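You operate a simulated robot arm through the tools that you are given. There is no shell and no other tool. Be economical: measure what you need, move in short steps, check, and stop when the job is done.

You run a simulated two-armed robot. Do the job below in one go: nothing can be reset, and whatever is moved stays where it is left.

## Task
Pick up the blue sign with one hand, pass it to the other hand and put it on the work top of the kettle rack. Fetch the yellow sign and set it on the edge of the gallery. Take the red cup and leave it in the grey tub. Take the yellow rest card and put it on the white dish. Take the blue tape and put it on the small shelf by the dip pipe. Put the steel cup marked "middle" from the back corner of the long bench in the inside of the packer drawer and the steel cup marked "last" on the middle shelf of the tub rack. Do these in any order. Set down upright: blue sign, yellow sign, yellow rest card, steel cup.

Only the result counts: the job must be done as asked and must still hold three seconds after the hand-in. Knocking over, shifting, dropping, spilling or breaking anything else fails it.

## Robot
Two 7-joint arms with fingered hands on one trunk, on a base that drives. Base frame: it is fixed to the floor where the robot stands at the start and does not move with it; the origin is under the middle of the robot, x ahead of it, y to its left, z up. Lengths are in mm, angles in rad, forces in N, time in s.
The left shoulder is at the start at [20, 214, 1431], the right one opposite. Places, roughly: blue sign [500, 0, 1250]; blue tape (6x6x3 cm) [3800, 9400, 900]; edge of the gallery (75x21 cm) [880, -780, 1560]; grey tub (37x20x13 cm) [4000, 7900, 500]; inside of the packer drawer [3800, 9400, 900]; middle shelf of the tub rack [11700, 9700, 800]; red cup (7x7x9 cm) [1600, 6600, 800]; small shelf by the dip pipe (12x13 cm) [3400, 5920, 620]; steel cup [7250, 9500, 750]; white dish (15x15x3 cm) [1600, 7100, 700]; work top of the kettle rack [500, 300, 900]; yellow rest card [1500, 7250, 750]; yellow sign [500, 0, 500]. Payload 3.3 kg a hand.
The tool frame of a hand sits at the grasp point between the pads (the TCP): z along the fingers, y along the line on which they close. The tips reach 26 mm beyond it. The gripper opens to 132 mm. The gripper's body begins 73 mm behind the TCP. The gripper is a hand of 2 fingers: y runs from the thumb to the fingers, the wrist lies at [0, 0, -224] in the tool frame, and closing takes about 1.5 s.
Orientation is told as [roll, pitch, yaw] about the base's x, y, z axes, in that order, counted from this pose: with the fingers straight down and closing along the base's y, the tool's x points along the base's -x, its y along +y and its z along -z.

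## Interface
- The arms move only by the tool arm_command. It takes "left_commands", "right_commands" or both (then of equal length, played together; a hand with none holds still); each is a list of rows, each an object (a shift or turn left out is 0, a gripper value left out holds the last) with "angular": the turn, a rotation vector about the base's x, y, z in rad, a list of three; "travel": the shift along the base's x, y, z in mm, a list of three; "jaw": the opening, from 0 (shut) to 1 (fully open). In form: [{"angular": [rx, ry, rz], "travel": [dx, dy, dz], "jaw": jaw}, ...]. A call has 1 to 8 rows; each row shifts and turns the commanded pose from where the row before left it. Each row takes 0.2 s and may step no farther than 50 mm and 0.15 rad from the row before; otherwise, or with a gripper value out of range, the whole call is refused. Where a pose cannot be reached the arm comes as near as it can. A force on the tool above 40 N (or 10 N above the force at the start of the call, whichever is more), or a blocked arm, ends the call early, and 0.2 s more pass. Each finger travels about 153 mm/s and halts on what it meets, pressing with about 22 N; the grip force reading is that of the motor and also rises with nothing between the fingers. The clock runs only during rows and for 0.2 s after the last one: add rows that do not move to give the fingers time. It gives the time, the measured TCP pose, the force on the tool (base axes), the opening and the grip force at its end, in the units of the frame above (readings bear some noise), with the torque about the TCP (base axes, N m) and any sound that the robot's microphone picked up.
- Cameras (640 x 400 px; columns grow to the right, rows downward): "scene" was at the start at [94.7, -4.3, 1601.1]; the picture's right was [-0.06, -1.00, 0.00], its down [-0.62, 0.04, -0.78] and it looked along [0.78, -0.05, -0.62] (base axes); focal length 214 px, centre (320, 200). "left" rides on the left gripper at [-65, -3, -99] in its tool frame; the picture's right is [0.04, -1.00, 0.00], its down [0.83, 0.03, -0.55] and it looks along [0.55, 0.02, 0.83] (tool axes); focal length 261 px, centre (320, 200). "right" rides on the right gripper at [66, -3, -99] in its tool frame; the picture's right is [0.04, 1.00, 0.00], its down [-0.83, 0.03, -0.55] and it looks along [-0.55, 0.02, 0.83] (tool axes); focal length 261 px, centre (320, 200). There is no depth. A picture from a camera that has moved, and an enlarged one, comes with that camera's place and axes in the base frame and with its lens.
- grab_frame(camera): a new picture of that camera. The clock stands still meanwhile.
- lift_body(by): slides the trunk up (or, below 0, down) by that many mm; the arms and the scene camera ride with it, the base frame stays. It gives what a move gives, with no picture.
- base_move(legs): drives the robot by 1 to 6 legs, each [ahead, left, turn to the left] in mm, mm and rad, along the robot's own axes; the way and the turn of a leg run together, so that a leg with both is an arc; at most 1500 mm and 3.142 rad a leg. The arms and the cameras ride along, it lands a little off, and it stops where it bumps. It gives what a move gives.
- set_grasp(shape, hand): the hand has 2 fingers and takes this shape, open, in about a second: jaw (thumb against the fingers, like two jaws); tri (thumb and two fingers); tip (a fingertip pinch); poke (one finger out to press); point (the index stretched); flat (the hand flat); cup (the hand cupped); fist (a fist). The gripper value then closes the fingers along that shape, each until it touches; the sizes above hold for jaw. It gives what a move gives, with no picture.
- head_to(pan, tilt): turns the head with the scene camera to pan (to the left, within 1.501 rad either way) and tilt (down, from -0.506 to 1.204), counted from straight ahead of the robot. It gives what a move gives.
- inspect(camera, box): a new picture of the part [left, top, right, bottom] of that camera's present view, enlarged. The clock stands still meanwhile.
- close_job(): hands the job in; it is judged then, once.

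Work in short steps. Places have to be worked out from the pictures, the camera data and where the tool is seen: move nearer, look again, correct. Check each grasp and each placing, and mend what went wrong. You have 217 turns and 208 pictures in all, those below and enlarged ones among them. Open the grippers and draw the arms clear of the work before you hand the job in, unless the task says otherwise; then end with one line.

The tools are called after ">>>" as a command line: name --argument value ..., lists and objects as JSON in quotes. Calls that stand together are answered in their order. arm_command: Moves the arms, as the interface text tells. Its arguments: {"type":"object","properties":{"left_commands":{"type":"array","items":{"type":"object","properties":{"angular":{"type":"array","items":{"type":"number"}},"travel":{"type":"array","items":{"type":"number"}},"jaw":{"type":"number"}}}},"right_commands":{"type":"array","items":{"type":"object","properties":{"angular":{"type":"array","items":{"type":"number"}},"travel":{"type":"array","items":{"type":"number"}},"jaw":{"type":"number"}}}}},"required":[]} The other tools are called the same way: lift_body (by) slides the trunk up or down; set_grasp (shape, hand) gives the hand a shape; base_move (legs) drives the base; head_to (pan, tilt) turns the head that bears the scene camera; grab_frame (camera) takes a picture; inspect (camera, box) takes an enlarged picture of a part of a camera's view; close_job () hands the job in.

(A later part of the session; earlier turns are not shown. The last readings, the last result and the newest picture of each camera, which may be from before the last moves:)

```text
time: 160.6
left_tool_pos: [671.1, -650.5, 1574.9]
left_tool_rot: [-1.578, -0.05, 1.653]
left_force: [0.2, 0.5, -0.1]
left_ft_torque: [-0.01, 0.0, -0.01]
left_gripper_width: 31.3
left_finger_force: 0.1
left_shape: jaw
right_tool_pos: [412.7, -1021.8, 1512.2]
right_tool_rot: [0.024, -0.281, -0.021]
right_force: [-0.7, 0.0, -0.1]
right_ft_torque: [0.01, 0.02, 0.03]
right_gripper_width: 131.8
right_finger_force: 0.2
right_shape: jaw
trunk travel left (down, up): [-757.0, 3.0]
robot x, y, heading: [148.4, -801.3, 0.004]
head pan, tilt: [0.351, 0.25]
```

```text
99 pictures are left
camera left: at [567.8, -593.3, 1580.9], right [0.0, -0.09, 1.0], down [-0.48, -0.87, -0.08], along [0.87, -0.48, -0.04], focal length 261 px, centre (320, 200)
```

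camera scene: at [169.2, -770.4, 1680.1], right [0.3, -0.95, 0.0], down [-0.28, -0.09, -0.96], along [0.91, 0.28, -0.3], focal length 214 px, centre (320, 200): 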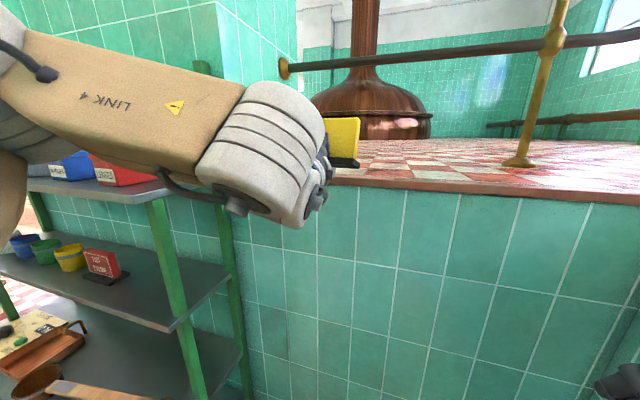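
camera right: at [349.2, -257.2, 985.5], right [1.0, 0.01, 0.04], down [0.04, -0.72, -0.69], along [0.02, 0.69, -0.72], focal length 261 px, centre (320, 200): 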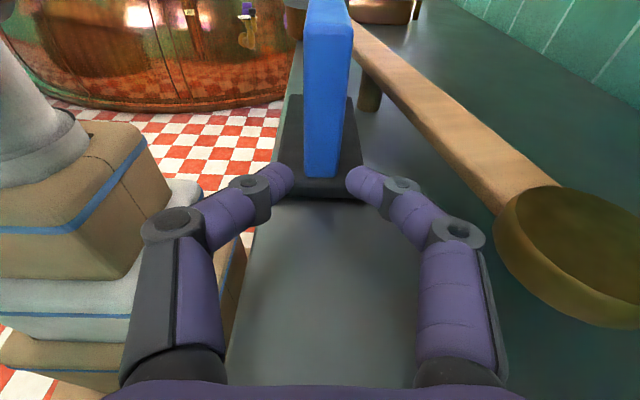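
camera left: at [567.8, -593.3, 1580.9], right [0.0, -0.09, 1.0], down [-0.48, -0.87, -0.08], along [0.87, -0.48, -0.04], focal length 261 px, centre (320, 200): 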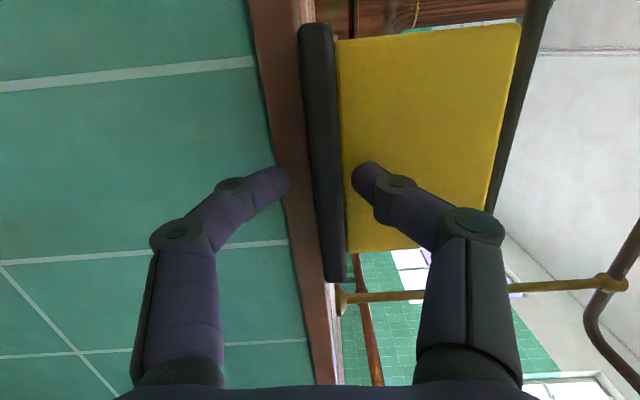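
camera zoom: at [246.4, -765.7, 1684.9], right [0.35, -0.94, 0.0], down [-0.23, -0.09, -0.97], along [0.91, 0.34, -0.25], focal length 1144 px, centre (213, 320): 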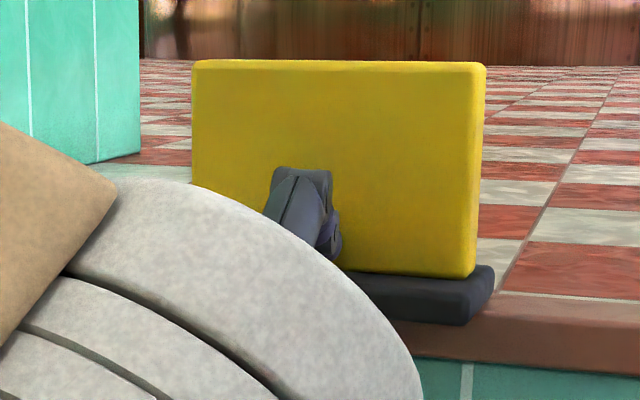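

It stands on its own. I withdraw, and roll the closed hand flat so I can nudge the sign fully onto the ledge.

>>> arm_command --left_commands '[{"travel": [-30, 0, 0]}, {"travel": [-40, 0, 0]}, {"travel": [-30, 0, 10], "angular": [0.15, 0, 0]}, {"travel": [0, 0, 10], "angular": [0.15, 0, 0]}, {"travel": [0, 0, 10], "angular": [0.15, 0, 0], "jaw": 0.0}, {"angular": [0.15, 0, 0]}, {"angular": [0.15, 0, 0]}, {"angular": [0.15, 0, 0]}]'

>>> arm_command --left_commands '[{"angular": [0.15, 0, 0]}, {"angular": [0.15, 0, 0]}, {"angular": [0.15, 0, 0]}, {"angular": [0.15, 0, 0]}, {"angular": [0.02, 0, 0]}, {}]'

>>> grab_frame --camera "left"

>>> inspect --camera "scene" --box '[220, 100, 460, 250]'

```text
time: 162.4
left_tool_pos: [571.0, -650.1, 1605.9]
left_tool_rot: [-1.691, -0.946, 1.709]
left_force: [0.3, 0.5, -0.3]
left_ft_torque: [0.03, -0.04, 0.01]
left_gripper_width: 0.0
left_finger_force: 21.9
left_shape: jaw
right_tool_pos: [412.3, -1019.8, 1512.7]
right_tool_rot: [0.024, -0.28, -0.019]
right_force: [0.5, 0.4, 0.0]
right_ft_torque: [-0.02, -0.01, -0.01]
right_gripper_width: 131.9
right_finger_force: 0.0
right_shape: jaw
trunk travel left (down, up): [-757.0, 3.0]
robot x, y, heading: [148.8, -798.9, -0.003]
head pan, tilt: [0.351, 0.25]
```

```text
time: 163.8
left_tool_pos: [572.3, -650.2, 1606.1]
left_tool_rot: [-3.128, -1.49, 3.125]
left_force: [0.6, 0.0, -0.4]
left_ft_torque: [0.01, -0.03, 0.03]
left_gripper_width: 0.0
left_finger_force: 21.9
left_shape: jaw
right_tool_pos: [412.8, -1020.2, 1511.1]
right_tool_rot: [0.025, -0.281, -0.021]
right_force: [-0.4, -0.3, -0.2]
right_ft_torque: [0.0, -0.01, 0.01]
right_gripper_width: 132.0
right_finger_force: 0.1
right_shape: jaw
trunk travel left (down, up): [-757.0, 3.0]
robot x, y, heading: [147.1, -798.9, 0.003]
head pan, tilt: [0.351, 0.25]
```

```text
98 pictures are left
camera left: at [468.3, -652.8, 1663.3], right [0.0, -1.0, -0.04], down [-0.48, 0.04, -0.87], along [0.87, 0.02, -0.48], focal length 261 px, centre (320, 200)
```

left: 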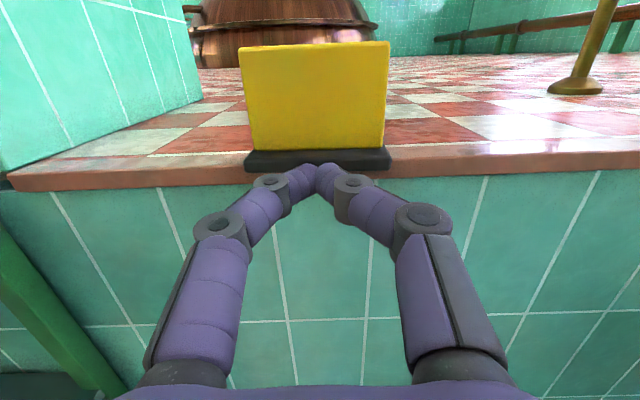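

```text
2.67 times, centred on (340, 175) of scene
camera zoom: at [246.4, -765.7, 1684.9], right [0.35, -0.94, 0.0], down [-0.23, -0.09, -0.97], along [0.91, 0.34, -0.25], focal length 572 px, centre (267, 267)
```

zoom: 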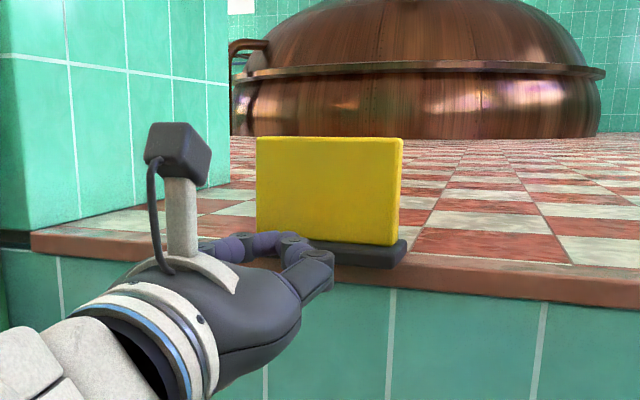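

Good view. I pitch the closed fingers slightly down, lower to base height, move the base up 50 mm, then push with the arm.

>>> arm_command --left_commands '[{"angular": [0, 0.1, 0], "travel": [0, 0, -8]}, {"angular": [0, 0.1, 0], "travel": [0, 0, -8]}, {}]'

>>> base_move --legs '[[50, 0, 0]]'

>>> arm_command --left_commands '[{"travel": [15, 0, 0]}, {"travel": [15, 0, 0]}, {"travel": [15, 0, 0]}, {"travel": [15, 0, 0]}, {"travel": [15, 0, 0]}, {}]'

>>> grab_frame --camera "left"

```text
time: 164.6
left_tool_pos: [571.2, -651.5, 1588.3]
left_tool_rot: [-0.024, -1.451, 0.017]
left_force: [-0.3, 0.7, 0.5]
left_ft_torque: [0.0, 0.01, 0.01]
left_gripper_width: 0.0
left_finger_force: 22.4
left_shape: jaw
right_tool_pos: [412.9, -1021.6, 1511.6]
right_tool_rot: [0.024, -0.28, -0.021]
right_force: [0.4, 0.0, -0.3]
right_ft_torque: [0.02, -0.01, 0.03]
right_gripper_width: 131.9
right_finger_force: 0.1
right_shape: jaw
trunk travel left (down, up): [-757.0, 3.0]
robot x, y, heading: [150.7, -797.9, 0.003]
head pan, tilt: [0.351, 0.25]
```

```text
time: 165.6
left_tool_pos: [618.7, -651.0, 1589.6]
left_tool_rot: [-0.026, -1.454, 0.022]
left_force: [0.0, 0.1, 0.1]
left_ft_torque: [0.01, 0.0, -0.01]
left_gripper_width: 0.1
left_finger_force: 22.3
left_shape: jaw
right_tool_pos: [460.0, -1020.6, 1512.5]
right_tool_rot: [0.023, -0.284, -0.02]
right_force: [1.2, 1.2, 0.6]
right_ft_torque: [0.01, -0.03, 0.0]
right_gripper_width: 132.0
right_finger_force: 0.0
right_shape: jaw
trunk travel left (down, up): [-757.0, 3.0]
robot x, y, heading: [201.0, -802.4, -0.0]
head pan, tilt: [0.351, 0.25]
```

```text
time: 166.9
left_tool_pos: [697.0, -652.0, 1590.0]
left_tool_rot: [-0.025, -1.452, 0.018]
left_force: [-0.5, 0.5, 0.1]
left_ft_torque: [-0.01, -0.02, -0.01]
left_gripper_width: 0.0
left_finger_force: 22.6
left_shape: jaw
right_tool_pos: [461.6, -1020.9, 1512.8]
right_tool_rot: [0.025, -0.281, -0.022]
right_force: [0.6, -0.2, -0.1]
right_ft_torque: [-0.01, 0.01, -0.02]
right_gripper_width: 132.0
right_finger_force: 0.0
right_shape: jaw
trunk travel left (down, up): [-757.0, 3.0]
robot x, y, heading: [200.2, -797.6, 0.007]
head pan, tilt: [0.351, 0.25]
```

```text
96 pictures are left
camera left: at [606.0, -652.9, 1667.7], right [-0.01, -1.0, -0.04], down [-0.65, 0.04, -0.76], along [0.76, 0.02, -0.65], focal length 261 px, centre (320, 200)
```

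left: 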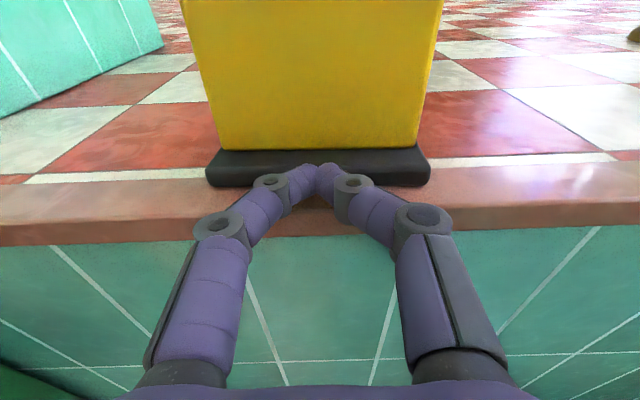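

The sign is fully on the ledge now. I push another 65 mm so it sits well within the marked strip.

>>> arm_command --left_commands '[{"travel": [13, 0, 0]}, {"travel": [13, 0, 0]}, {"travel": [13, 0, 0]}, {"travel": [13, 0, 0]}, {"travel": [13, 0, 0]}, {}]'

>>> grab_frame --camera "left"

```text
time: 168.3
left_tool_pos: [761.8, -650.6, 1589.4]
left_tool_rot: [-0.025, -1.452, 0.02]
left_force: [0.1, 0.0, -0.1]
left_ft_torque: [0.01, 0.01, 0.0]
left_gripper_width: 0.0
left_finger_force: 22.2
left_shape: jaw
right_tool_pos: [462.5, -1021.5, 1511.1]
right_tool_rot: [0.024, -0.279, -0.021]
right_force: [0.0, 0.1, -0.4]
right_ft_torque: [0.03, -0.05, 0.0]
right_gripper_width: 131.9
right_finger_force: 0.1
right_shape: jaw
trunk travel left (down, up): [-757.0, 3.0]
robot x, y, heading: [196.8, -799.3, 0.005]
head pan, tilt: [0.351, 0.25]
```

```text
95 pictures are left
camera left: at [671.7, -653.0, 1667.3], right [-0.01, -1.0, -0.04], down [-0.65, 0.04, -0.76], along [0.76, 0.02, -0.65], focal length 261 px, centre (320, 200)
```

left: 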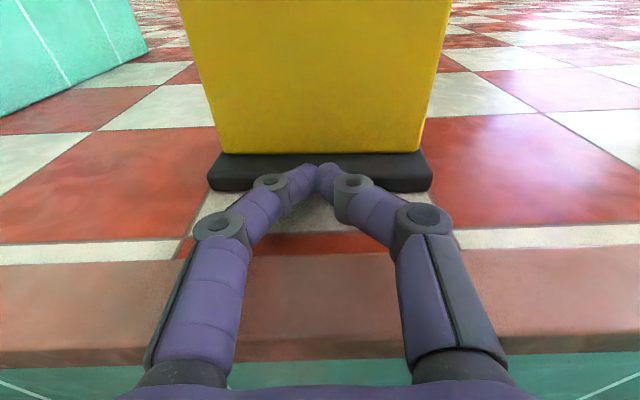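

The yellow sign is in place, upright. I withdraw the hand, then back out of the alcove.

>>> arm_command --left_commands '[{"travel": [-20, 0, 3]}, {"travel": [-40, 0, 10]}, {"travel": [-40, 0, 10]}, {"travel": [-40, 0, 10]}, {"travel": [-40, 0, 0]}, {}]'

>>> base_move --legs '[[-300, 0, 0], [-250, 60, 0]]'

>>> head_to --pan 0.2 --tilt 0.3

>>> grab_frame --camera "scene"

```text
time: 169.8
left_tool_pos: [583.4, -650.5, 1621.0]
left_tool_rot: [-0.029, -1.449, 0.024]
left_force: [-0.3, -0.3, -0.8]
left_ft_torque: [-0.05, 0.03, -0.01]
left_gripper_width: 0.2
left_finger_force: 22.0
left_shape: jaw
right_tool_pos: [464.1, -1020.1, 1512.3]
right_tool_rot: [0.025, -0.279, -0.022]
right_force: [0.0, 0.1, -0.3]
right_ft_torque: [0.0, 0.06, 0.01]
right_gripper_width: 132.0
right_finger_force: 0.0
right_shape: jaw
trunk travel left (down, up): [-757.0, 3.0]
robot x, y, heading: [199.9, -795.9, 0.004]
head pan, tilt: [0.351, 0.25]
```

```text
time: 173.2
left_tool_pos: [35.0, -593.3, 1621.1]
left_tool_rot: [-0.025, -1.45, 0.019]
left_force: [0.3, -0.7, 0.4]
left_ft_torque: [-0.01, 0.01, -0.01]
left_gripper_width: 0.2
left_finger_force: 21.9
left_shape: jaw
right_tool_pos: [-86.1, -962.6, 1512.5]
right_tool_rot: [0.024, -0.282, -0.023]
right_force: [0.6, -0.3, -1.2]
right_ft_torque: [0.0, -0.03, -0.02]
right_gripper_width: 132.1
right_finger_force: 0.0
right_shape: jaw
trunk travel left (down, up): [-757.0, 3.0]
robot x, y, heading: [-347.8, -740.8, -0.005]
head pan, tilt: [0.351, 0.25]
```

```text
time: 173.9
left_tool_pos: [33.9, -590.9, 1620.8]
left_tool_rot: [-0.03, -1.449, 0.022]
left_force: [-0.2, -0.5, -0.1]
left_ft_torque: [0.0, 0.01, 0.02]
left_gripper_width: 0.0
left_finger_force: 21.8
left_shape: jaw
right_tool_pos: [-87.5, -961.7, 1512.9]
right_tool_rot: [0.024, -0.281, -0.023]
right_force: [1.1, 0.6, -0.2]
right_ft_torque: [0.01, 0.0, 0.0]
right_gripper_width: 132.0
right_finger_force: 0.0
right_shape: jaw
trunk travel left (down, up): [-757.0, 3.0]
robot x, y, heading: [-350.9, -737.8, 0.006]
head pan, tilt: [0.201, 0.3]
```

```text
94 pictures are left
camera scene: at [-250.3, -713.4, 1682.9], right [0.27, -0.96, 0.0], down [-0.26, -0.07, -0.96], along [0.93, 0.26, -0.27], focal length 214 px, centre (320, 200)
```

scene: 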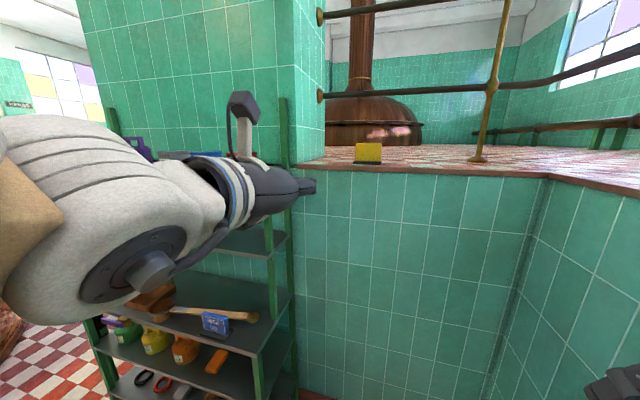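

The yellow sign stands well on the ledge. I fold the left arm down, then turn to face +y for the long drive.

>>> arm_command --left_commands '[{"angular": [0, 0.14, 0], "travel": [-6, -8, -12], "jaw": 1.0}, {"angular": [0, 0.14, 0], "travel": [-6, -8, -12]}, {"angular": [0, 0.14, 0], "travel": [-6, -8, -12]}, {"angular": [0, 0.14, 0], "travel": [-6, -8, -12]}, {"angular": [0, 0.14, 0], "travel": [-6, -8, -12]}, {"angular": [0, 0.14, 0], "travel": [-6, -8, -12]}, {"angular": [0, 0.14, 0], "travel": [-6, -8, -12]}, {"angular": [0, 0.14, 0], "travel": [-6, -8, -12]}]'

>>> base_move --legs '[[200, 0, 0], [0, 400, 0], [0, 0, 1.571]]'

>>> head_to --pan 0.0 --tilt 0.3

>>> grab_frame --camera "scene"

```text
time: 175.7
left_tool_pos: [-13.0, -657.0, 1525.8]
left_tool_rot: [-0.007, -0.327, 0.003]
left_force: [0.3, 0.3, 0.4]
left_ft_torque: [0.02, 0.02, 0.01]
left_gripper_width: 131.8
left_finger_force: 0.1
left_shape: jaw
right_tool_pos: [-86.1, -961.5, 1512.3]
right_tool_rot: [0.024, -0.281, -0.022]
right_force: [0.1, 0.7, 0.9]
right_ft_torque: [0.02, 0.03, -0.01]
right_gripper_width: 131.9
right_finger_force: 0.0
right_shape: jaw
trunk travel left (down, up): [-757.0, 3.0]
robot x, y, heading: [-343.1, -741.3, 0.002]
head pan, tilt: [0.201, 0.3]
```

```text
time: 183.2
left_tool_pos: [-232.2, -6.0, 1526.2]
left_tool_rot: [-0.008, -0.329, 1.574]
left_force: [0.2, -0.3, -0.6]
left_ft_torque: [-0.01, 0.0, -0.02]
left_gripper_width: 131.8
left_finger_force: 0.0
left_shape: jaw
right_tool_pos: [73.9, -77.3, 1512.6]
right_tool_rot: [0.025, -0.282, 1.549]
right_force: [0.5, -0.2, 0.3]
right_ft_torque: [-0.05, -0.01, -0.01]
right_gripper_width: 131.8
right_finger_force: 0.1
right_shape: jaw
trunk travel left (down, up): [-757.0, 3.0]
robot x, y, heading: [-148.1, -339.3, 1.575]
head pan, tilt: [0.201, 0.3]
```

```text
time: 184.0
left_tool_pos: [-231.5, -5.4, 1524.7]
left_tool_rot: [-0.01, -0.329, 1.575]
left_force: [0.6, 0.0, 0.4]
left_ft_torque: [-0.04, -0.01, 0.01]
left_gripper_width: 131.9
left_finger_force: 0.0
left_shape: jaw
right_tool_pos: [74.4, -77.5, 1513.0]
right_tool_rot: [0.024, -0.281, 1.549]
right_force: [-0.2, 0.6, 0.0]
right_ft_torque: [0.01, 0.01, 0.02]
right_gripper_width: 131.9
right_finger_force: 0.1
right_shape: jaw
trunk travel left (down, up): [-757.0, 3.0]
robot x, y, heading: [-148.2, -340.2, 1.57]
head pan, tilt: [0.0, 0.3]
```

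```text
93 pictures are left
camera scene: at [-150.3, -235.5, 1680.2], right [1.0, 0.0, 0.0], down [0.0, -0.3, -0.96], along [0.0, 0.96, -0.3], focal length 214 px, centre (320, 200)
```

scene: 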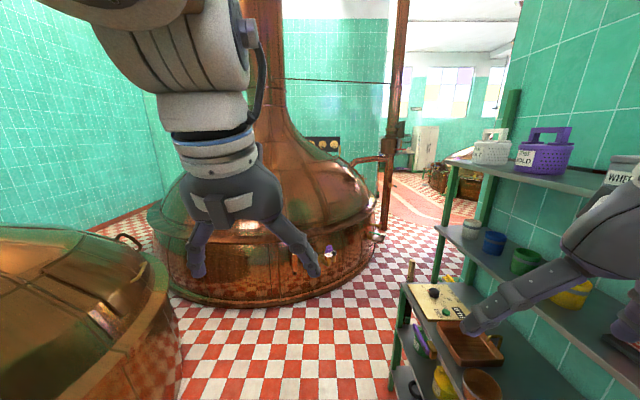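

The way leads past the rack's end (y≈740), then right of the copper vat. I drive 1300 mm ahead and look.

>>> base_move --legs '[[1300, -150, 0]]'

>>> head_to --pan -0.5 --tilt 0.25

>>> grab_frame --camera "scene"

```text
time: 190.6
left_tool_pos: [-80.8, 1304.1, 1525.6]
left_tool_rot: [-0.007, -0.33, 1.57]
left_force: [0.4, 0.4, -0.2]
left_ft_torque: [-0.06, -0.01, -0.05]
left_gripper_width: 131.6
left_finger_force: 0.1
left_shape: jaw
right_tool_pos: [223.9, 1231.2, 1512.7]
right_tool_rot: [0.025, -0.281, 1.546]
right_force: [0.0, -0.7, -0.1]
right_ft_torque: [-0.02, -0.04, 0.04]
right_gripper_width: 132.1
right_finger_force: 0.0
right_shape: jaw
trunk travel left (down, up): [-757.0, 3.0]
robot x, y, heading: [2.1, 972.0, 1.569]
head pan, tilt: [0.0, 0.3]
```

```text
time: 191.5
left_tool_pos: [-80.5, 1304.4, 1524.8]
left_tool_rot: [-0.008, -0.331, 1.57]
left_force: [0.5, 0.0, 0.7]
left_ft_torque: [0.0, 0.0, -0.02]
left_gripper_width: 131.7
left_finger_force: 0.1
left_shape: jaw
right_tool_pos: [224.3, 1232.0, 1512.4]
right_tool_rot: [0.025, -0.279, 1.546]
right_force: [-0.4, -0.4, 0.5]
right_ft_torque: [0.01, 0.01, 0.0]
right_gripper_width: 131.9
right_finger_force: 0.1
right_shape: jaw
trunk travel left (down, up): [-757.0, 3.0]
robot x, y, heading: [1.0, 971.5, 1.566]
head pan, tilt: [-0.499, 0.25]
```

```text
92 pictures are left
camera scene: at [44.6, 1062.5, 1684.9], right [0.88, -0.48, 0.0], down [-0.12, -0.22, -0.97], along [0.46, 0.85, -0.25], focal length 214 px, centre (320, 200)
```

scene: 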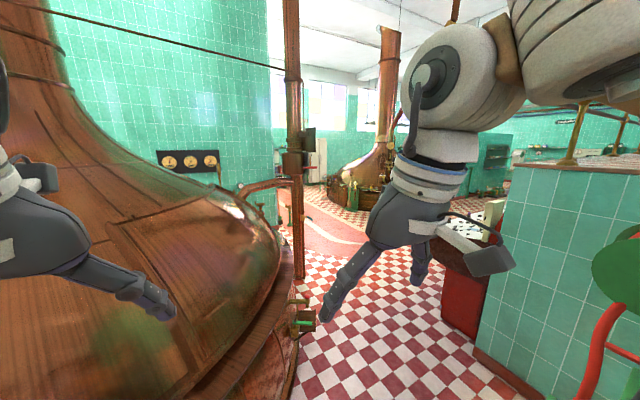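

There's a clear diagonal corridor between the vat (edge ≈(333, 2193), tap ≈(630, 2640)) and a red cabinet (≈(1960, 2020)). I drive to about (1250, 2250) and look on.

>>> base_move --legs '[[550, -650, 0], [700, -600, 0]]'

>>> head_to --pan -0.1 --tilt 0.2

>>> grab_frame --camera "scene"

```text
time: 200.4
left_tool_pos: [1164.4, 2552.9, 1525.4]
left_tool_rot: [-0.009, -0.329, 1.566]
left_force: [-1.0, 0.5, -0.4]
left_ft_torque: [-0.02, -0.01, -0.01]
left_gripper_width: 131.8
left_finger_force: 0.1
left_shape: jaw
right_tool_pos: [1468.2, 2478.4, 1512.2]
right_tool_rot: [0.024, -0.279, 1.542]
right_force: [0.2, 0.1, -1.0]
right_ft_torque: [0.0, 0.03, 0.02]
right_gripper_width: 132.0
right_finger_force: 0.0
right_shape: jaw
trunk travel left (down, up): [-757.0, 3.0]
robot x, y, heading: [1246.3, 2215.1, 1.566]
head pan, tilt: [-0.499, 0.25]
```

```text
time: 201.3
left_tool_pos: [1164.1, 2551.6, 1526.2]
left_tool_rot: [-0.008, -0.329, 1.566]
left_force: [-0.3, 0.3, 0.0]
left_ft_torque: [-0.01, -0.02, -0.02]
left_gripper_width: 131.9
left_finger_force: 0.1
left_shape: jaw
right_tool_pos: [1468.6, 2476.9, 1512.3]
right_tool_rot: [0.025, -0.281, 1.541]
right_force: [-0.1, -0.2, -0.7]
right_ft_torque: [0.02, -0.01, 0.0]
right_gripper_width: 132.0
right_finger_force: 0.0
right_shape: jaw
trunk travel left (down, up): [-757.0, 3.0]
robot x, y, heading: [1242.5, 2218.1, 1.563]
head pan, tilt: [-0.099, 0.201]
```

```text
91 pictures are left
camera scene: at [1252.5, 2320.7, 1689.5], right [0.99, -0.11, 0.0], down [-0.02, -0.2, -0.98], along [0.1, 0.97, -0.2], focal length 214 px, centre (320, 200)
```

scene: 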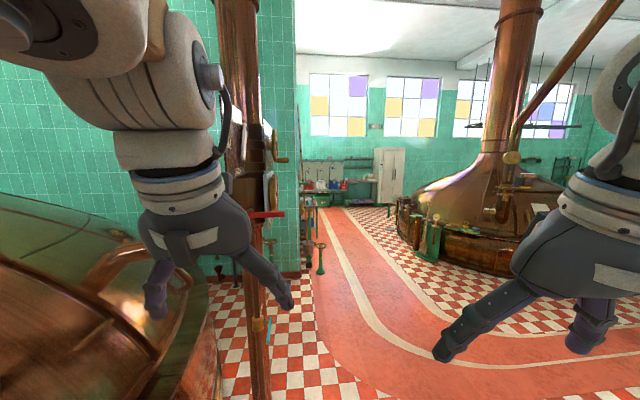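

An orange lane runs ahead; the bench area for the red cup is at its far left. I drive along it to about (1850, 5000).

>>> base_move --legs '[[1400, -400, 0], [1400, -200, 0]]'

>>> head_to --pan 0.1 --tilt 0.35

>>> grab_frame --camera "scene"

```text
time: 215.2
left_tool_pos: [1806.9, 5353.4, 1525.8]
left_tool_rot: [-0.008, -0.329, 1.548]
left_force: [-1.2, 0.7, -0.5]
left_ft_torque: [0.0, -0.01, 0.0]
left_gripper_width: 131.8
left_finger_force: 0.0
left_shape: jaw
right_tool_pos: [2110.6, 5274.0, 1512.0]
right_tool_rot: [0.024, -0.28, 1.524]
right_force: [0.0, -0.7, 0.5]
right_ft_torque: [0.02, -0.04, -0.01]
right_gripper_width: 131.9
right_finger_force: 0.1
right_shape: jaw
trunk travel left (down, up): [-757.0, 3.0]
robot x, y, heading: [1883.5, 5015.6, 1.549]
head pan, tilt: [-0.099, 0.201]
```

```text
time: 215.9
left_tool_pos: [1806.7, 5353.2, 1526.3]
left_tool_rot: [-0.009, -0.329, 1.548]
left_force: [0.2, 0.4, -0.1]
left_ft_torque: [-0.01, 0.01, 0.01]
left_gripper_width: 132.2
left_finger_force: 0.1
left_shape: jaw
right_tool_pos: [2109.7, 5272.8, 1513.0]
right_tool_rot: [0.024, -0.282, 1.523]
right_force: [0.5, 0.0, -0.3]
right_ft_torque: [0.01, 0.03, 0.01]
right_gripper_width: 131.9
right_finger_force: 0.0
right_shape: jaw
trunk travel left (down, up): [-757.0, 3.0]
robot x, y, heading: [1884.2, 5016.0, 1.544]
head pan, tilt: [0.099, 0.351]
```

```text
90 pictures are left
camera scene: at [1873.5, 5121.2, 1675.5], right [1.0, 0.08, 0.0], down [0.03, -0.34, -0.94], along [-0.07, 0.94, -0.34], focal length 214 px, centre (320, 200)
```

scene: 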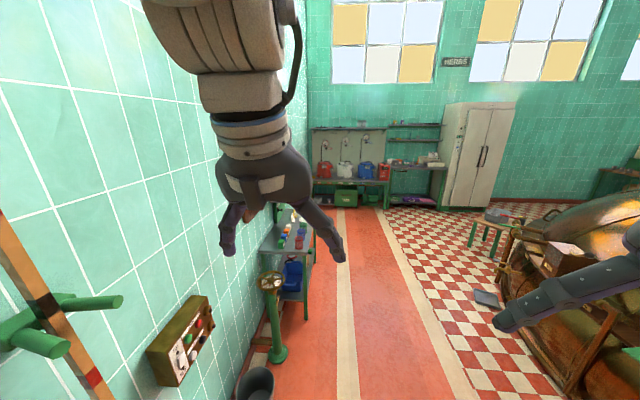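

There's a bench along the left wall with coloured items. I zoom in.

>>> inspect --camera "scene" --box '[240, 195, 340, 260]'

```text
6.15 times, centred on (290, 228) of scene
camera zoom: at [1873.5, 5121.2, 1675.5], right [1.0, 0.08, 0.0], down [0.03, -0.34, -0.94], along [-0.07, 0.94, -0.34], focal length 1320 px, centre (505, 31)
```

zoom: 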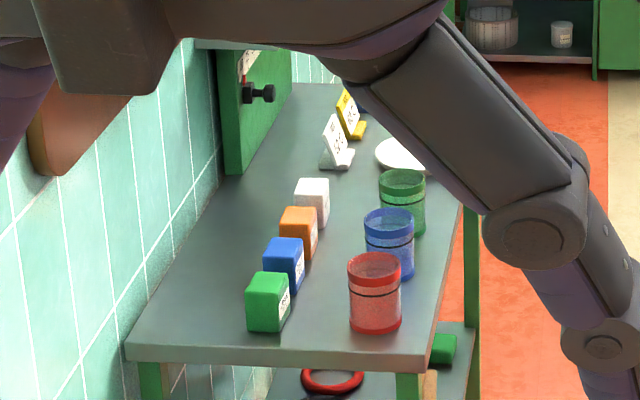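

The red cup is nearest, at about (1600, 6590); dish at (1560, 7060); the yellow card is just beyond. The bench spans x 1300–1700, z≈755. I drive alongside and turn to face the bench (heading π).

>>> base_move --legs '[[800, -190, 0], [790, 0, 0], [0, 0, 1.597]]'

>>> lift_body --by -350

>>> head_to --pan 0.0 --tilt 0.7

>>> grab_frame --camera "scene"

```text
time: 228.1
left_tool_pos: [1775.3, 6521.6, 1526.0]
left_tool_rot: [-0.009, -0.328, -3.126]
left_force: [0.7, -0.5, 0.1]
left_ft_torque: [0.0, -0.03, 0.0]
left_gripper_width: 131.9
left_finger_force: 0.0
left_shape: jaw
right_tool_pos: [1842.3, 6827.2, 1512.5]
right_tool_rot: [0.023, -0.279, 3.134]
right_force: [0.0, -0.8, -0.7]
right_ft_torque: [0.0, 0.0, 0.02]
right_gripper_width: 132.0
right_finger_force: 0.1
right_shape: jaw
trunk travel left (down, up): [-757.0, 3.0]
robot x, y, heading: [2110.6, 6609.9, -3.126]
head pan, tilt: [0.099, 0.351]
```

```text
time: 231.5
left_tool_pos: [1775.8, 6521.1, 1175.3]
left_tool_rot: [-0.008, -0.33, -3.123]
left_force: [0.0, 0.4, 0.3]
left_ft_torque: [-0.01, -0.01, 0.01]
left_gripper_width: 131.6
left_finger_force: 0.1
left_shape: jaw
right_tool_pos: [1843.5, 6826.5, 1162.4]
right_tool_rot: [0.024, -0.282, 3.136]
right_force: [0.6, -0.3, 0.0]
right_ft_torque: [0.0, -0.01, 0.03]
right_gripper_width: 131.7
right_finger_force: 0.1
right_shape: jaw
trunk travel left (down, up): [-407.0, 353.0]
robot x, y, heading: [2107.2, 6606.4, -3.125]
head pan, tilt: [0.099, 0.351]
```

```text
time: 232.4
left_tool_pos: [1774.5, 6521.0, 1176.6]
left_tool_rot: [-0.008, -0.329, -3.125]
left_force: [0.9, 0.1, -0.6]
left_ft_torque: [0.0, -0.02, -0.02]
left_gripper_width: 131.9
left_finger_force: 0.0
left_shape: jaw
right_tool_pos: [1844.4, 6827.4, 1161.2]
right_tool_rot: [0.025, -0.281, 3.135]
right_force: [-0.3, -0.4, -0.6]
right_ft_torque: [0.03, 0.02, -0.04]
right_gripper_width: 131.9
right_finger_force: 0.1
right_shape: jaw
trunk travel left (down, up): [-407.0, 353.0]
robot x, y, heading: [2108.0, 6607.9, -3.122]
head pan, tilt: [0.0, 0.7]
```

```text
88 pictures are left
camera scene: at [1996.0, 6607.9, 1293.5], right [-0.02, 1.0, 0.0], down [0.64, 0.01, -0.77], along [-0.77, -0.01, -0.64], focal length 214 px, centre (320, 200)
```

scene: 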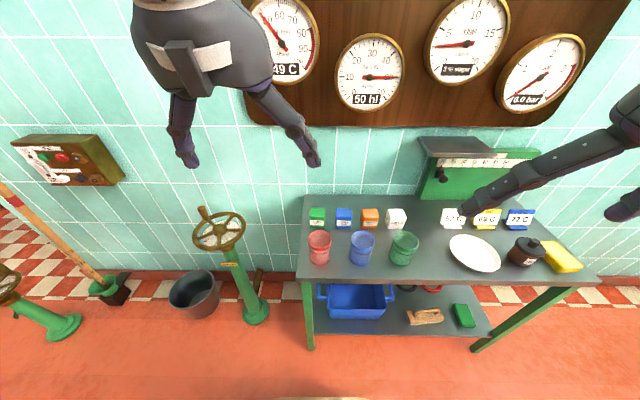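

Now I see all: red cup at about (1625, 6602), its blue neighbour 120 mm beyond, cards behind the dish. I line the left hand up with the red cup by moving the base.

>>> base_move --legs '[[60, -80, -0.019]]'

>>> arm_command --left_commands '[{"travel": [-20, 0, -40], "jaw": 0.78}, {"travel": [-20, 0, -40]}, {"travel": [-10, 0, -40]}, {"travel": [0, 0, -40]}, {"travel": [0, 0, -40]}, {}]'

>>> grab_frame --camera "left"

```text
time: 233.5
left_tool_pos: [1711.6, 6609.0, 1175.5]
left_tool_rot: [-0.007, -0.33, 3.139]
left_force: [-1.4, 0.5, -0.1]
left_ft_torque: [-0.02, 0.0, -0.01]
left_gripper_width: 131.9
left_finger_force: 0.2
left_shape: jaw
right_tool_pos: [1784.3, 6913.7, 1162.5]
right_tool_rot: [0.025, -0.28, 3.113]
right_force: [-0.8, 0.1, 0.0]
right_ft_torque: [-0.04, -0.01, 0.05]
right_gripper_width: 131.9
right_finger_force: 0.0
right_shape: jaw
trunk travel left (down, up): [-407.0, 353.0]
robot x, y, heading: [2046.0, 6686.5, 3.139]
head pan, tilt: [0.0, 0.7]
```

```text
time: 234.9
left_tool_pos: [1662.7, 6608.2, 976.3]
left_tool_rot: [-0.008, -0.331, 3.138]
left_force: [0.5, -0.9, -1.2]
left_ft_torque: [-0.03, 0.01, 0.01]
left_gripper_width: 103.3
left_finger_force: 0.0
left_shape: jaw
right_tool_pos: [1786.8, 6912.0, 1162.2]
right_tool_rot: [0.024, -0.28, 3.113]
right_force: [-0.1, 0.2, 0.2]
right_ft_torque: [0.0, 0.0, -0.03]
right_gripper_width: 131.9
right_finger_force: 0.1
right_shape: jaw
trunk travel left (down, up): [-407.0, 353.0]
robot x, y, heading: [2046.1, 6686.5, 3.14]
head pan, tilt: [0.0, 0.7]
```

```text
87 pictures are left
camera left: at [1633.6, 6609.7, 1091.5], right [0.04, 1.0, -0.01], down [0.97, -0.04, 0.25], along [0.25, -0.02, -0.97], focal length 261 px, centre (320, 200)
```

left: 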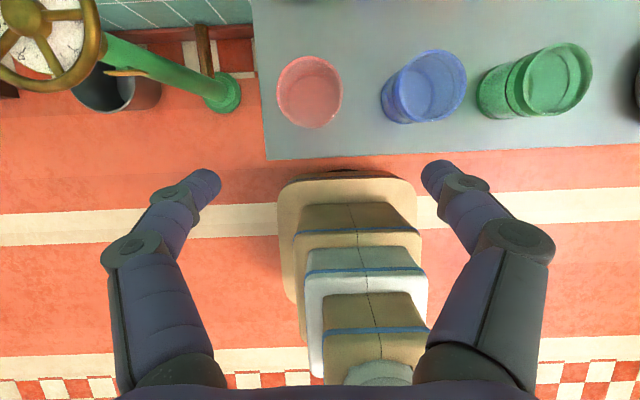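

The cup centre is at (1600, 6600). I move over it and descend to mid-height.

>>> arm_command --left_commands '[{"travel": [-32, -8, -20]}, {"travel": [-31, 0, -20]}, {"travel": [0, 0, -40]}, {"travel": [0, 0, -40]}, {"travel": [0, 0, -30]}, {}]'

>>> grab_frame --camera "left"

>>> inspect --camera "scene" --box '[160, 160, 420, 320]'

```text
time: 236.3
left_tool_pos: [1599.7, 6598.6, 824.6]
left_tool_rot: [-0.007, -0.331, 3.138]
left_force: [-0.6, -0.3, 0.1]
left_ft_torque: [-0.01, -0.03, 0.0]
left_gripper_width: 103.2
left_finger_force: 0.1
left_shape: jaw
right_tool_pos: [1785.7, 6912.2, 1162.9]
right_tool_rot: [0.024, -0.281, 3.116]
right_force: [-0.6, -0.6, -0.9]
right_ft_torque: [0.02, 0.01, 0.02]
right_gripper_width: 132.0
right_finger_force: 0.0
right_shape: jaw
trunk travel left (down, up): [-407.0, 353.0]
robot x, y, heading: [2049.2, 6689.6, 3.135]
head pan, tilt: [0.0, 0.7]
```

```text
86 pictures are left
camera left: at [1569.0, 6600.5, 941.0], right [0.04, 1.0, -0.01], down [0.97, -0.04, 0.25], along [0.25, -0.02, -0.97], focal length 261 px, centre (320, 200)
```

left: 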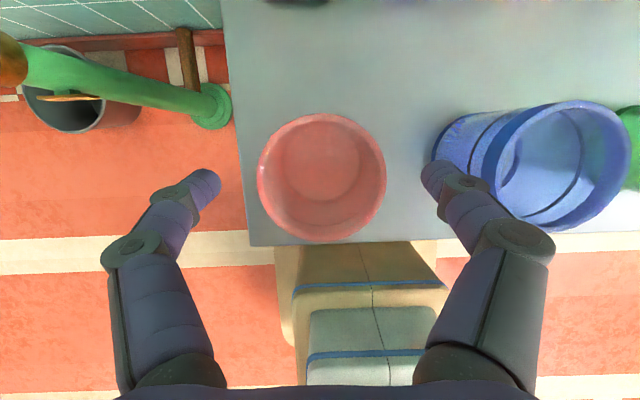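

```text
2.46 times, centred on (290, 240) of scene
camera zoom: at [1934.8, 6690.1, 1293.4], right [0.0, 1.0, 0.0], down [0.64, 0.0, -0.76], along [-0.76, 0.0, -0.64], focal length 528 px, centre (394, 102)
```

zoom: 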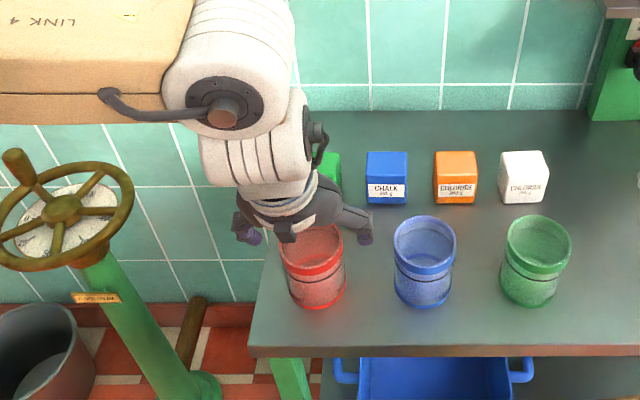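

The rim is at z≈802, so the bench is at ≈712. I lower a further 55 mm and close.

>>> arm_command --left_commands '[{"travel": [-4, 2, -28]}, {"travel": [-4, 0, -27]}, {}, {"jaw": 0.0}, {}, {}, {}]'

>>> inspect --camera "scene" --box '[160, 160, 420, 320]'

```text
time: 237.9
left_tool_pos: [1589.9, 6602.8, 770.8]
left_tool_rot: [-0.01, -0.329, 3.137]
left_force: [-0.2, 0.0, -1.0]
left_ft_torque: [-0.02, 0.01, 0.02]
left_gripper_width: 55.6
left_finger_force: 21.9
left_shape: jaw
right_tool_pos: [1786.9, 6913.2, 1161.7]
right_tool_rot: [0.025, -0.282, 3.112]
right_force: [-1.0, 0.0, -0.4]
right_ft_torque: [-0.01, 0.0, 0.03]
right_gripper_width: 131.8
right_finger_force: 0.0
right_shape: jaw
trunk travel left (down, up): [-407.0, 353.0]
robot x, y, heading: [2046.8, 6693.9, 3.142]
head pan, tilt: [0.0, 0.7]
```

```text
2.46 times, centred on (290, 240) of scene
camera zoom: at [1934.7, 6690.0, 1293.4], right [0.0, 1.0, 0.0], down [0.64, 0.0, -0.76], along [-0.76, 0.0, -0.64], focal length 528 px, centre (394, 102)
```

zoom: 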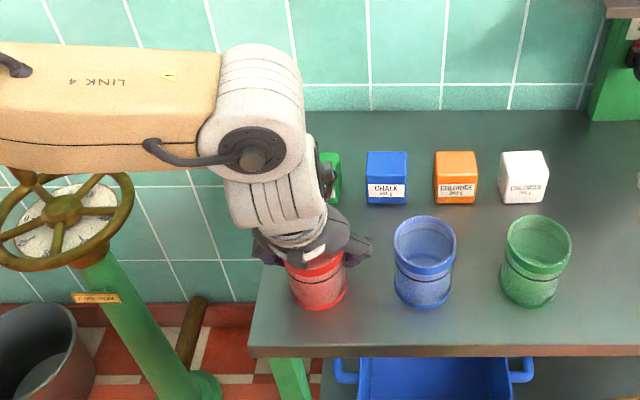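

The cup is gripped. I lift it 150 mm and bring it back over the aisle side.

>>> arm_command --left_commands '[{"travel": [0, 0, 20]}, {"travel": [0, 0, 30]}, {"travel": [0, 0, 40]}, {"travel": [20, 0, 40]}, {"travel": [30, -10, 30]}, {"travel": [30, -10, 0]}, {}]'

>>> base_move --legs '[[0, -300, 0]]'

>>> head_to --pan -0.15 --tilt 0.7

>>> grab_frame --camera "scene"

>>> inspect --camera "scene" --box '[320, 160, 520, 285]'

```text
time: 239.5
left_tool_pos: [1671.8, 6582.0, 930.6]
left_tool_rot: [-0.009, -0.329, 3.14]
left_force: [-0.6, 0.3, -0.1]
left_ft_torque: [0.03, 0.0, 0.0]
left_gripper_width: 55.7
left_finger_force: 21.7
left_shape: jaw
right_tool_pos: [1785.4, 6911.9, 1162.0]
right_tool_rot: [0.025, -0.281, 3.114]
right_force: [-0.5, -0.2, 0.2]
right_ft_torque: [-0.01, -0.02, -0.02]
right_gripper_width: 132.0
right_finger_force: 0.2
right_shape: jaw
trunk travel left (down, up): [-407.0, 353.0]
robot x, y, heading: [2048.4, 6690.0, 3.138]
head pan, tilt: [0.0, 0.7]
```

```text
time: 241.6
left_tool_pos: [1671.7, 6882.4, 931.1]
left_tool_rot: [-0.009, -0.329, 3.14]
left_force: [1.3, -0.3, -0.8]
left_ft_torque: [0.02, -0.01, -0.04]
left_gripper_width: 55.7
left_finger_force: 21.8
left_shape: jaw
right_tool_pos: [1787.3, 7214.8, 1162.5]
right_tool_rot: [0.026, -0.281, 3.115]
right_force: [0.4, -0.7, 0.2]
right_ft_torque: [-0.04, 0.01, 0.01]
right_gripper_width: 131.8
right_finger_force: 0.1
right_shape: jaw
trunk travel left (down, up): [-407.0, 353.0]
robot x, y, heading: [2048.8, 6991.9, 3.14]
head pan, tilt: [0.0, 0.7]
```

```text
time: 242.3
left_tool_pos: [1671.9, 6881.2, 930.6]
left_tool_rot: [-0.008, -0.33, 3.141]
left_force: [0.3, -0.5, -0.4]
left_ft_torque: [-0.02, 0.01, 0.0]
left_gripper_width: 55.4
left_finger_force: 22.0
left_shape: jaw
right_tool_pos: [1787.0, 7212.7, 1162.6]
right_tool_rot: [0.025, -0.282, 3.118]
right_force: [0.5, -0.7, 0.3]
right_ft_torque: [-0.01, 0.03, -0.02]
right_gripper_width: 132.0
right_finger_force: 0.3
right_shape: jaw
trunk travel left (down, up): [-407.0, 353.0]
robot x, y, heading: [2047.8, 6990.0, 3.144]
head pan, tilt: [-0.15, 0.7]
```

```text
83 pictures are left
camera scene: at [1936.5, 7003.4, 1293.4], right [0.15, 0.99, 0.0], down [0.64, -0.1, -0.76], along [-0.76, 0.12, -0.64], focal length 214 px, centre (320, 200)
```

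scene: 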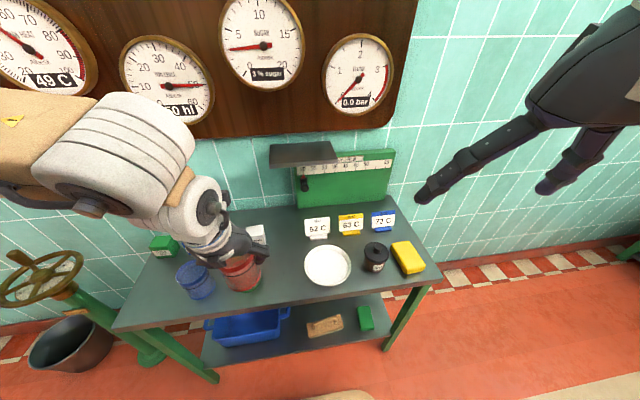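

```text
3.20 times, centred on (420, 222) of scene
camera zoom: at [1936.5, 7003.4, 1293.4], right [0.15, 0.99, 0.0], down [0.64, -0.1, -0.76], along [-0.76, 0.12, -0.64], focal length 686 px, centre (0, 128)
```

zoom: 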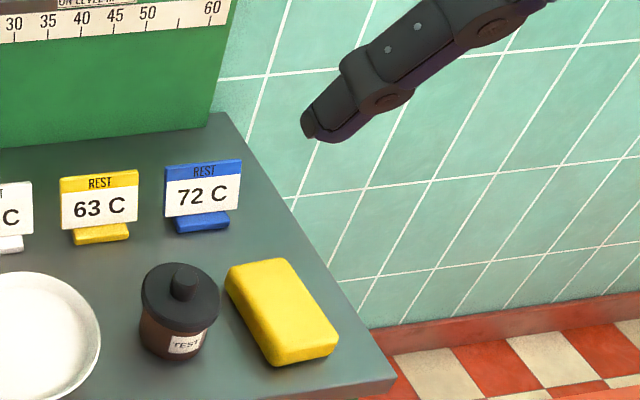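

The yellow "63 C" card is at about (1455, 7193), some 85 mm wide and 90 tall; the dish centre is at (1567, 7087). I move in a little and bring the right hand above the card.

>>> base_move --legs '[[60, 0, 0]]'

>>> arm_command --right_commands '[{"travel": [-40, -4, -25], "jaw": 0.78}, {"travel": [-40, -4, -25]}, {"travel": [-40, -4, -25]}, {"travel": [-40, -4, -25]}, {"travel": [-30, -4, -25]}, {"travel": [-20, 0, -35]}, {"travel": [-10, 0, -40]}, {}]'

>>> grab_frame --camera "right"

```text
time: 243.2
left_tool_pos: [1611.3, 6883.2, 929.8]
left_tool_rot: [-0.009, -0.331, 3.141]
left_force: [0.0, -0.2, -0.8]
left_ft_torque: [-0.01, -0.02, 0.0]
left_gripper_width: 55.7
left_finger_force: 21.6
left_shape: jaw
right_tool_pos: [1724.9, 7213.3, 1162.0]
right_tool_rot: [0.024, -0.279, 3.116]
right_force: [-0.5, -1.1, -0.4]
right_ft_torque: [-0.01, 0.02, -0.02]
right_gripper_width: 131.8
right_finger_force: 0.1
right_shape: jaw
trunk travel left (down, up): [-407.0, 353.0]
robot x, y, heading: [1985.9, 6990.9, 3.143]
head pan, tilt: [-0.15, 0.7]
```

```text
time: 245.0
left_tool_pos: [1611.1, 6882.7, 930.4]
left_tool_rot: [-0.009, -0.331, 3.14]
left_force: [0.8, 0.0, -1.0]
left_ft_torque: [0.0, 0.01, 0.01]
left_gripper_width: 55.3
left_finger_force: 22.5
left_shape: jaw
right_tool_pos: [1538.8, 7241.4, 992.8]
right_tool_rot: [0.026, -0.28, 3.116]
right_force: [0.4, -0.1, 0.0]
right_ft_torque: [-0.01, 0.02, 0.01]
right_gripper_width: 103.1
right_finger_force: 0.1
right_shape: jaw
right hand out of reach, approached as far as the arm can: row 2, 3, 4, 5
trunk travel left (down, up): [-407.0, 353.0]
robot x, y, heading: [1987.4, 6991.4, 3.139]
head pan, tilt: [-0.15, 0.7]
```

```text
81 pictures are left
camera right: at [1628.2, 7245.1, 1070.0], right [0.02, -1.0, 0.01], down [-0.65, 0.0, 0.76], along [-0.76, -0.02, -0.65], focal length 261 px, centre (320, 200)
```

right: 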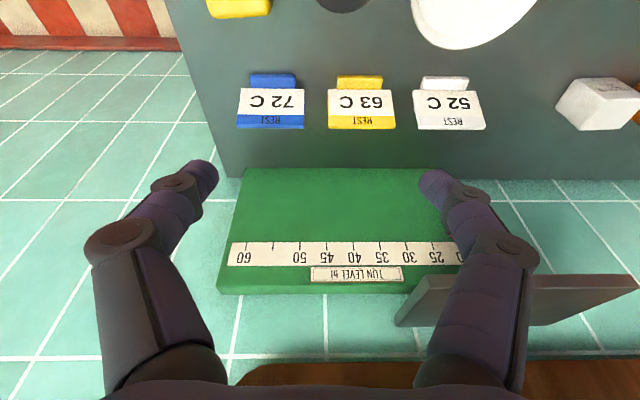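

Fingers beside the card would pass within about 5 mm of its neighbours, so I'll grip it front-to-back instead: yaw the right hand −90° and straighten it.

>>> arm_command --right_commands '[{"travel": [10, -6, 0], "angular": [0, 0, -0.143]}, {"travel": [10, -6, 0], "angular": [0, 0, -0.143]}, {"travel": [10, -6, 0], "angular": [0, 0, -0.143]}, {"travel": [0, -6, 0], "angular": [0, 0, -0.143]}, {"travel": [0, -6, 0], "angular": [0, 0, -0.143]}, {"travel": [0, -6, 0], "angular": [0, 0, -0.143]}, {"travel": [0, -6, 0], "angular": [0, 0, -0.143]}, {"travel": [0, -6, 0], "angular": [0, 0, -0.143]}]'

>>> arm_command --right_commands '[{"angular": [0, 0, -0.143]}, {"angular": [0, 0, -0.143]}, {"angular": [0, 0, -0.143]}, {"angular": [-0.14, 0, 0]}, {"angular": [-0.14, 0, 0]}, {"travel": [-15, 0, -30]}, {"travel": [-15, 0, -30]}, {}]'

>>> grab_frame --camera "right"

```text
time: 246.8
left_tool_pos: [1611.7, 6882.8, 931.5]
left_tool_rot: [-0.009, -0.329, 3.139]
left_force: [-0.6, -0.1, -0.9]
left_ft_torque: [-0.02, -0.02, 0.02]
left_gripper_width: 55.2
left_finger_force: 22.0
left_shape: jaw
right_tool_pos: [1620.3, 7308.0, 970.0]
right_tool_rot: [0.027, -0.277, 1.969]
right_force: [0.0, -0.3, -0.3]
right_ft_torque: [-0.02, 0.01, 0.0]
right_gripper_width: 103.1
right_finger_force: 0.1
right_shape: jaw
right hand out of reach, approached as far as the arm can: row 1, 2, 3, 4, 5, 6, 7, 8
trunk travel left (down, up): [-407.0, 353.0]
robot x, y, heading: [1988.6, 6989.4, 3.143]
head pan, tilt: [-0.15, 0.7]
```

```text
time: 248.6
left_tool_pos: [1611.2, 6882.2, 930.6]
left_tool_rot: [-0.009, -0.33, 3.14]
left_force: [0.7, 0.7, -0.4]
left_ft_torque: [0.01, -0.02, 0.01]
left_gripper_width: 55.5
left_finger_force: 22.0
left_shape: jaw
right_tool_pos: [1606.5, 7332.7, 904.5]
right_tool_rot: [0.017, -0.002, 1.544]
right_force: [-0.1, -0.5, 0.0]
right_ft_torque: [-0.04, 0.0, -0.02]
right_gripper_width: 103.1
right_finger_force: 0.0
right_shape: jaw
right hand out of reach, approached as far as the arm can: row 1, 2, 3
trunk travel left (down, up): [-407.0, 353.0]
robot x, y, heading: [1986.3, 6986.3, 3.142]
head pan, tilt: [-0.15, 0.7]
```

```text
80 pictures are left
camera right: at [1607.6, 7267.4, 1002.3], right [-1.0, -0.01, 0.02], down [0.0, 0.83, 0.55], along [-0.02, 0.55, -0.83], focal length 261 px, centre (320, 200)
```

right: 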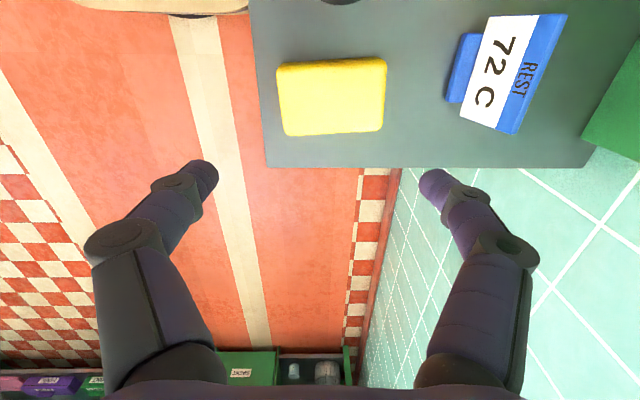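

The hand is vertical and front-to-back. I slide the base 143 mm to the left to bring it in line with the yellow card, then extend forward.

>>> base_move --legs '[[0, 143, 0]]'

>>> arm_command --right_commands '[{"travel": [-35, 0, 0]}, {"travel": [-35, 0, 0]}, {"travel": [-30, 0, 0]}, {"travel": [-30, 0, 0]}, {}]'

>>> grab_frame --camera "right"

```text
time: 250.0
left_tool_pos: [1611.5, 6736.4, 930.0]
left_tool_rot: [-0.01, -0.33, -3.143]
left_force: [0.9, 0.2, -0.6]
left_ft_torque: [0.01, 0.01, -0.03]
left_gripper_width: 55.5
left_finger_force: 21.7
left_shape: jaw
right_tool_pos: [1606.2, 7186.5, 904.7]
right_tool_rot: [0.014, 0.001, 1.546]
right_force: [0.3, 0.1, 0.6]
right_ft_torque: [0.03, -0.03, -0.01]
right_gripper_width: 103.5
right_finger_force: 0.1
right_shape: jaw
trunk travel left (down, up): [-407.0, 353.0]
robot x, y, heading: [1991.2, 6849.6, 3.142]
head pan, tilt: [-0.15, 0.7]
```

```text
time: 251.2
left_tool_pos: [1610.4, 6737.5, 930.8]
left_tool_rot: [-0.009, -0.328, 3.141]
left_force: [0.3, -0.1, -0.4]
left_ft_torque: [0.01, -0.03, -0.01]
left_gripper_width: 55.5
left_finger_force: 22.4
left_shape: jaw
right_tool_pos: [1510.2, 7201.4, 904.0]
right_tool_rot: [0.017, 0.001, 1.545]
right_force: [-0.2, -0.1, 0.6]
right_ft_torque: [0.0, -0.02, 0.04]
right_gripper_width: 103.0
right_finger_force: 0.0
right_shape: jaw
right hand out of reach, approached as far as the arm can: row 3, 4
trunk travel left (down, up): [-407.0, 353.0]
robot x, y, heading: [1988.4, 6846.4, 3.137]
head pan, tilt: [-0.15, 0.7]
```

```text
79 pictures are left
camera right: at [1513.1, 7136.0, 1002.6], right [-1.0, -0.01, 0.02], down [0.0, 0.83, 0.55], along [-0.02, 0.55, -0.83], focal length 261 px, centre (320, 200)
```

right: 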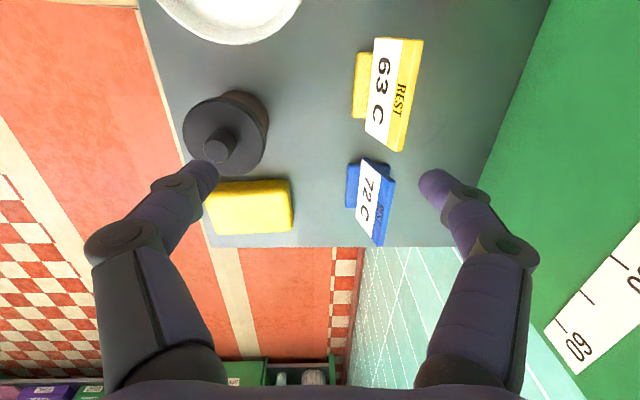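

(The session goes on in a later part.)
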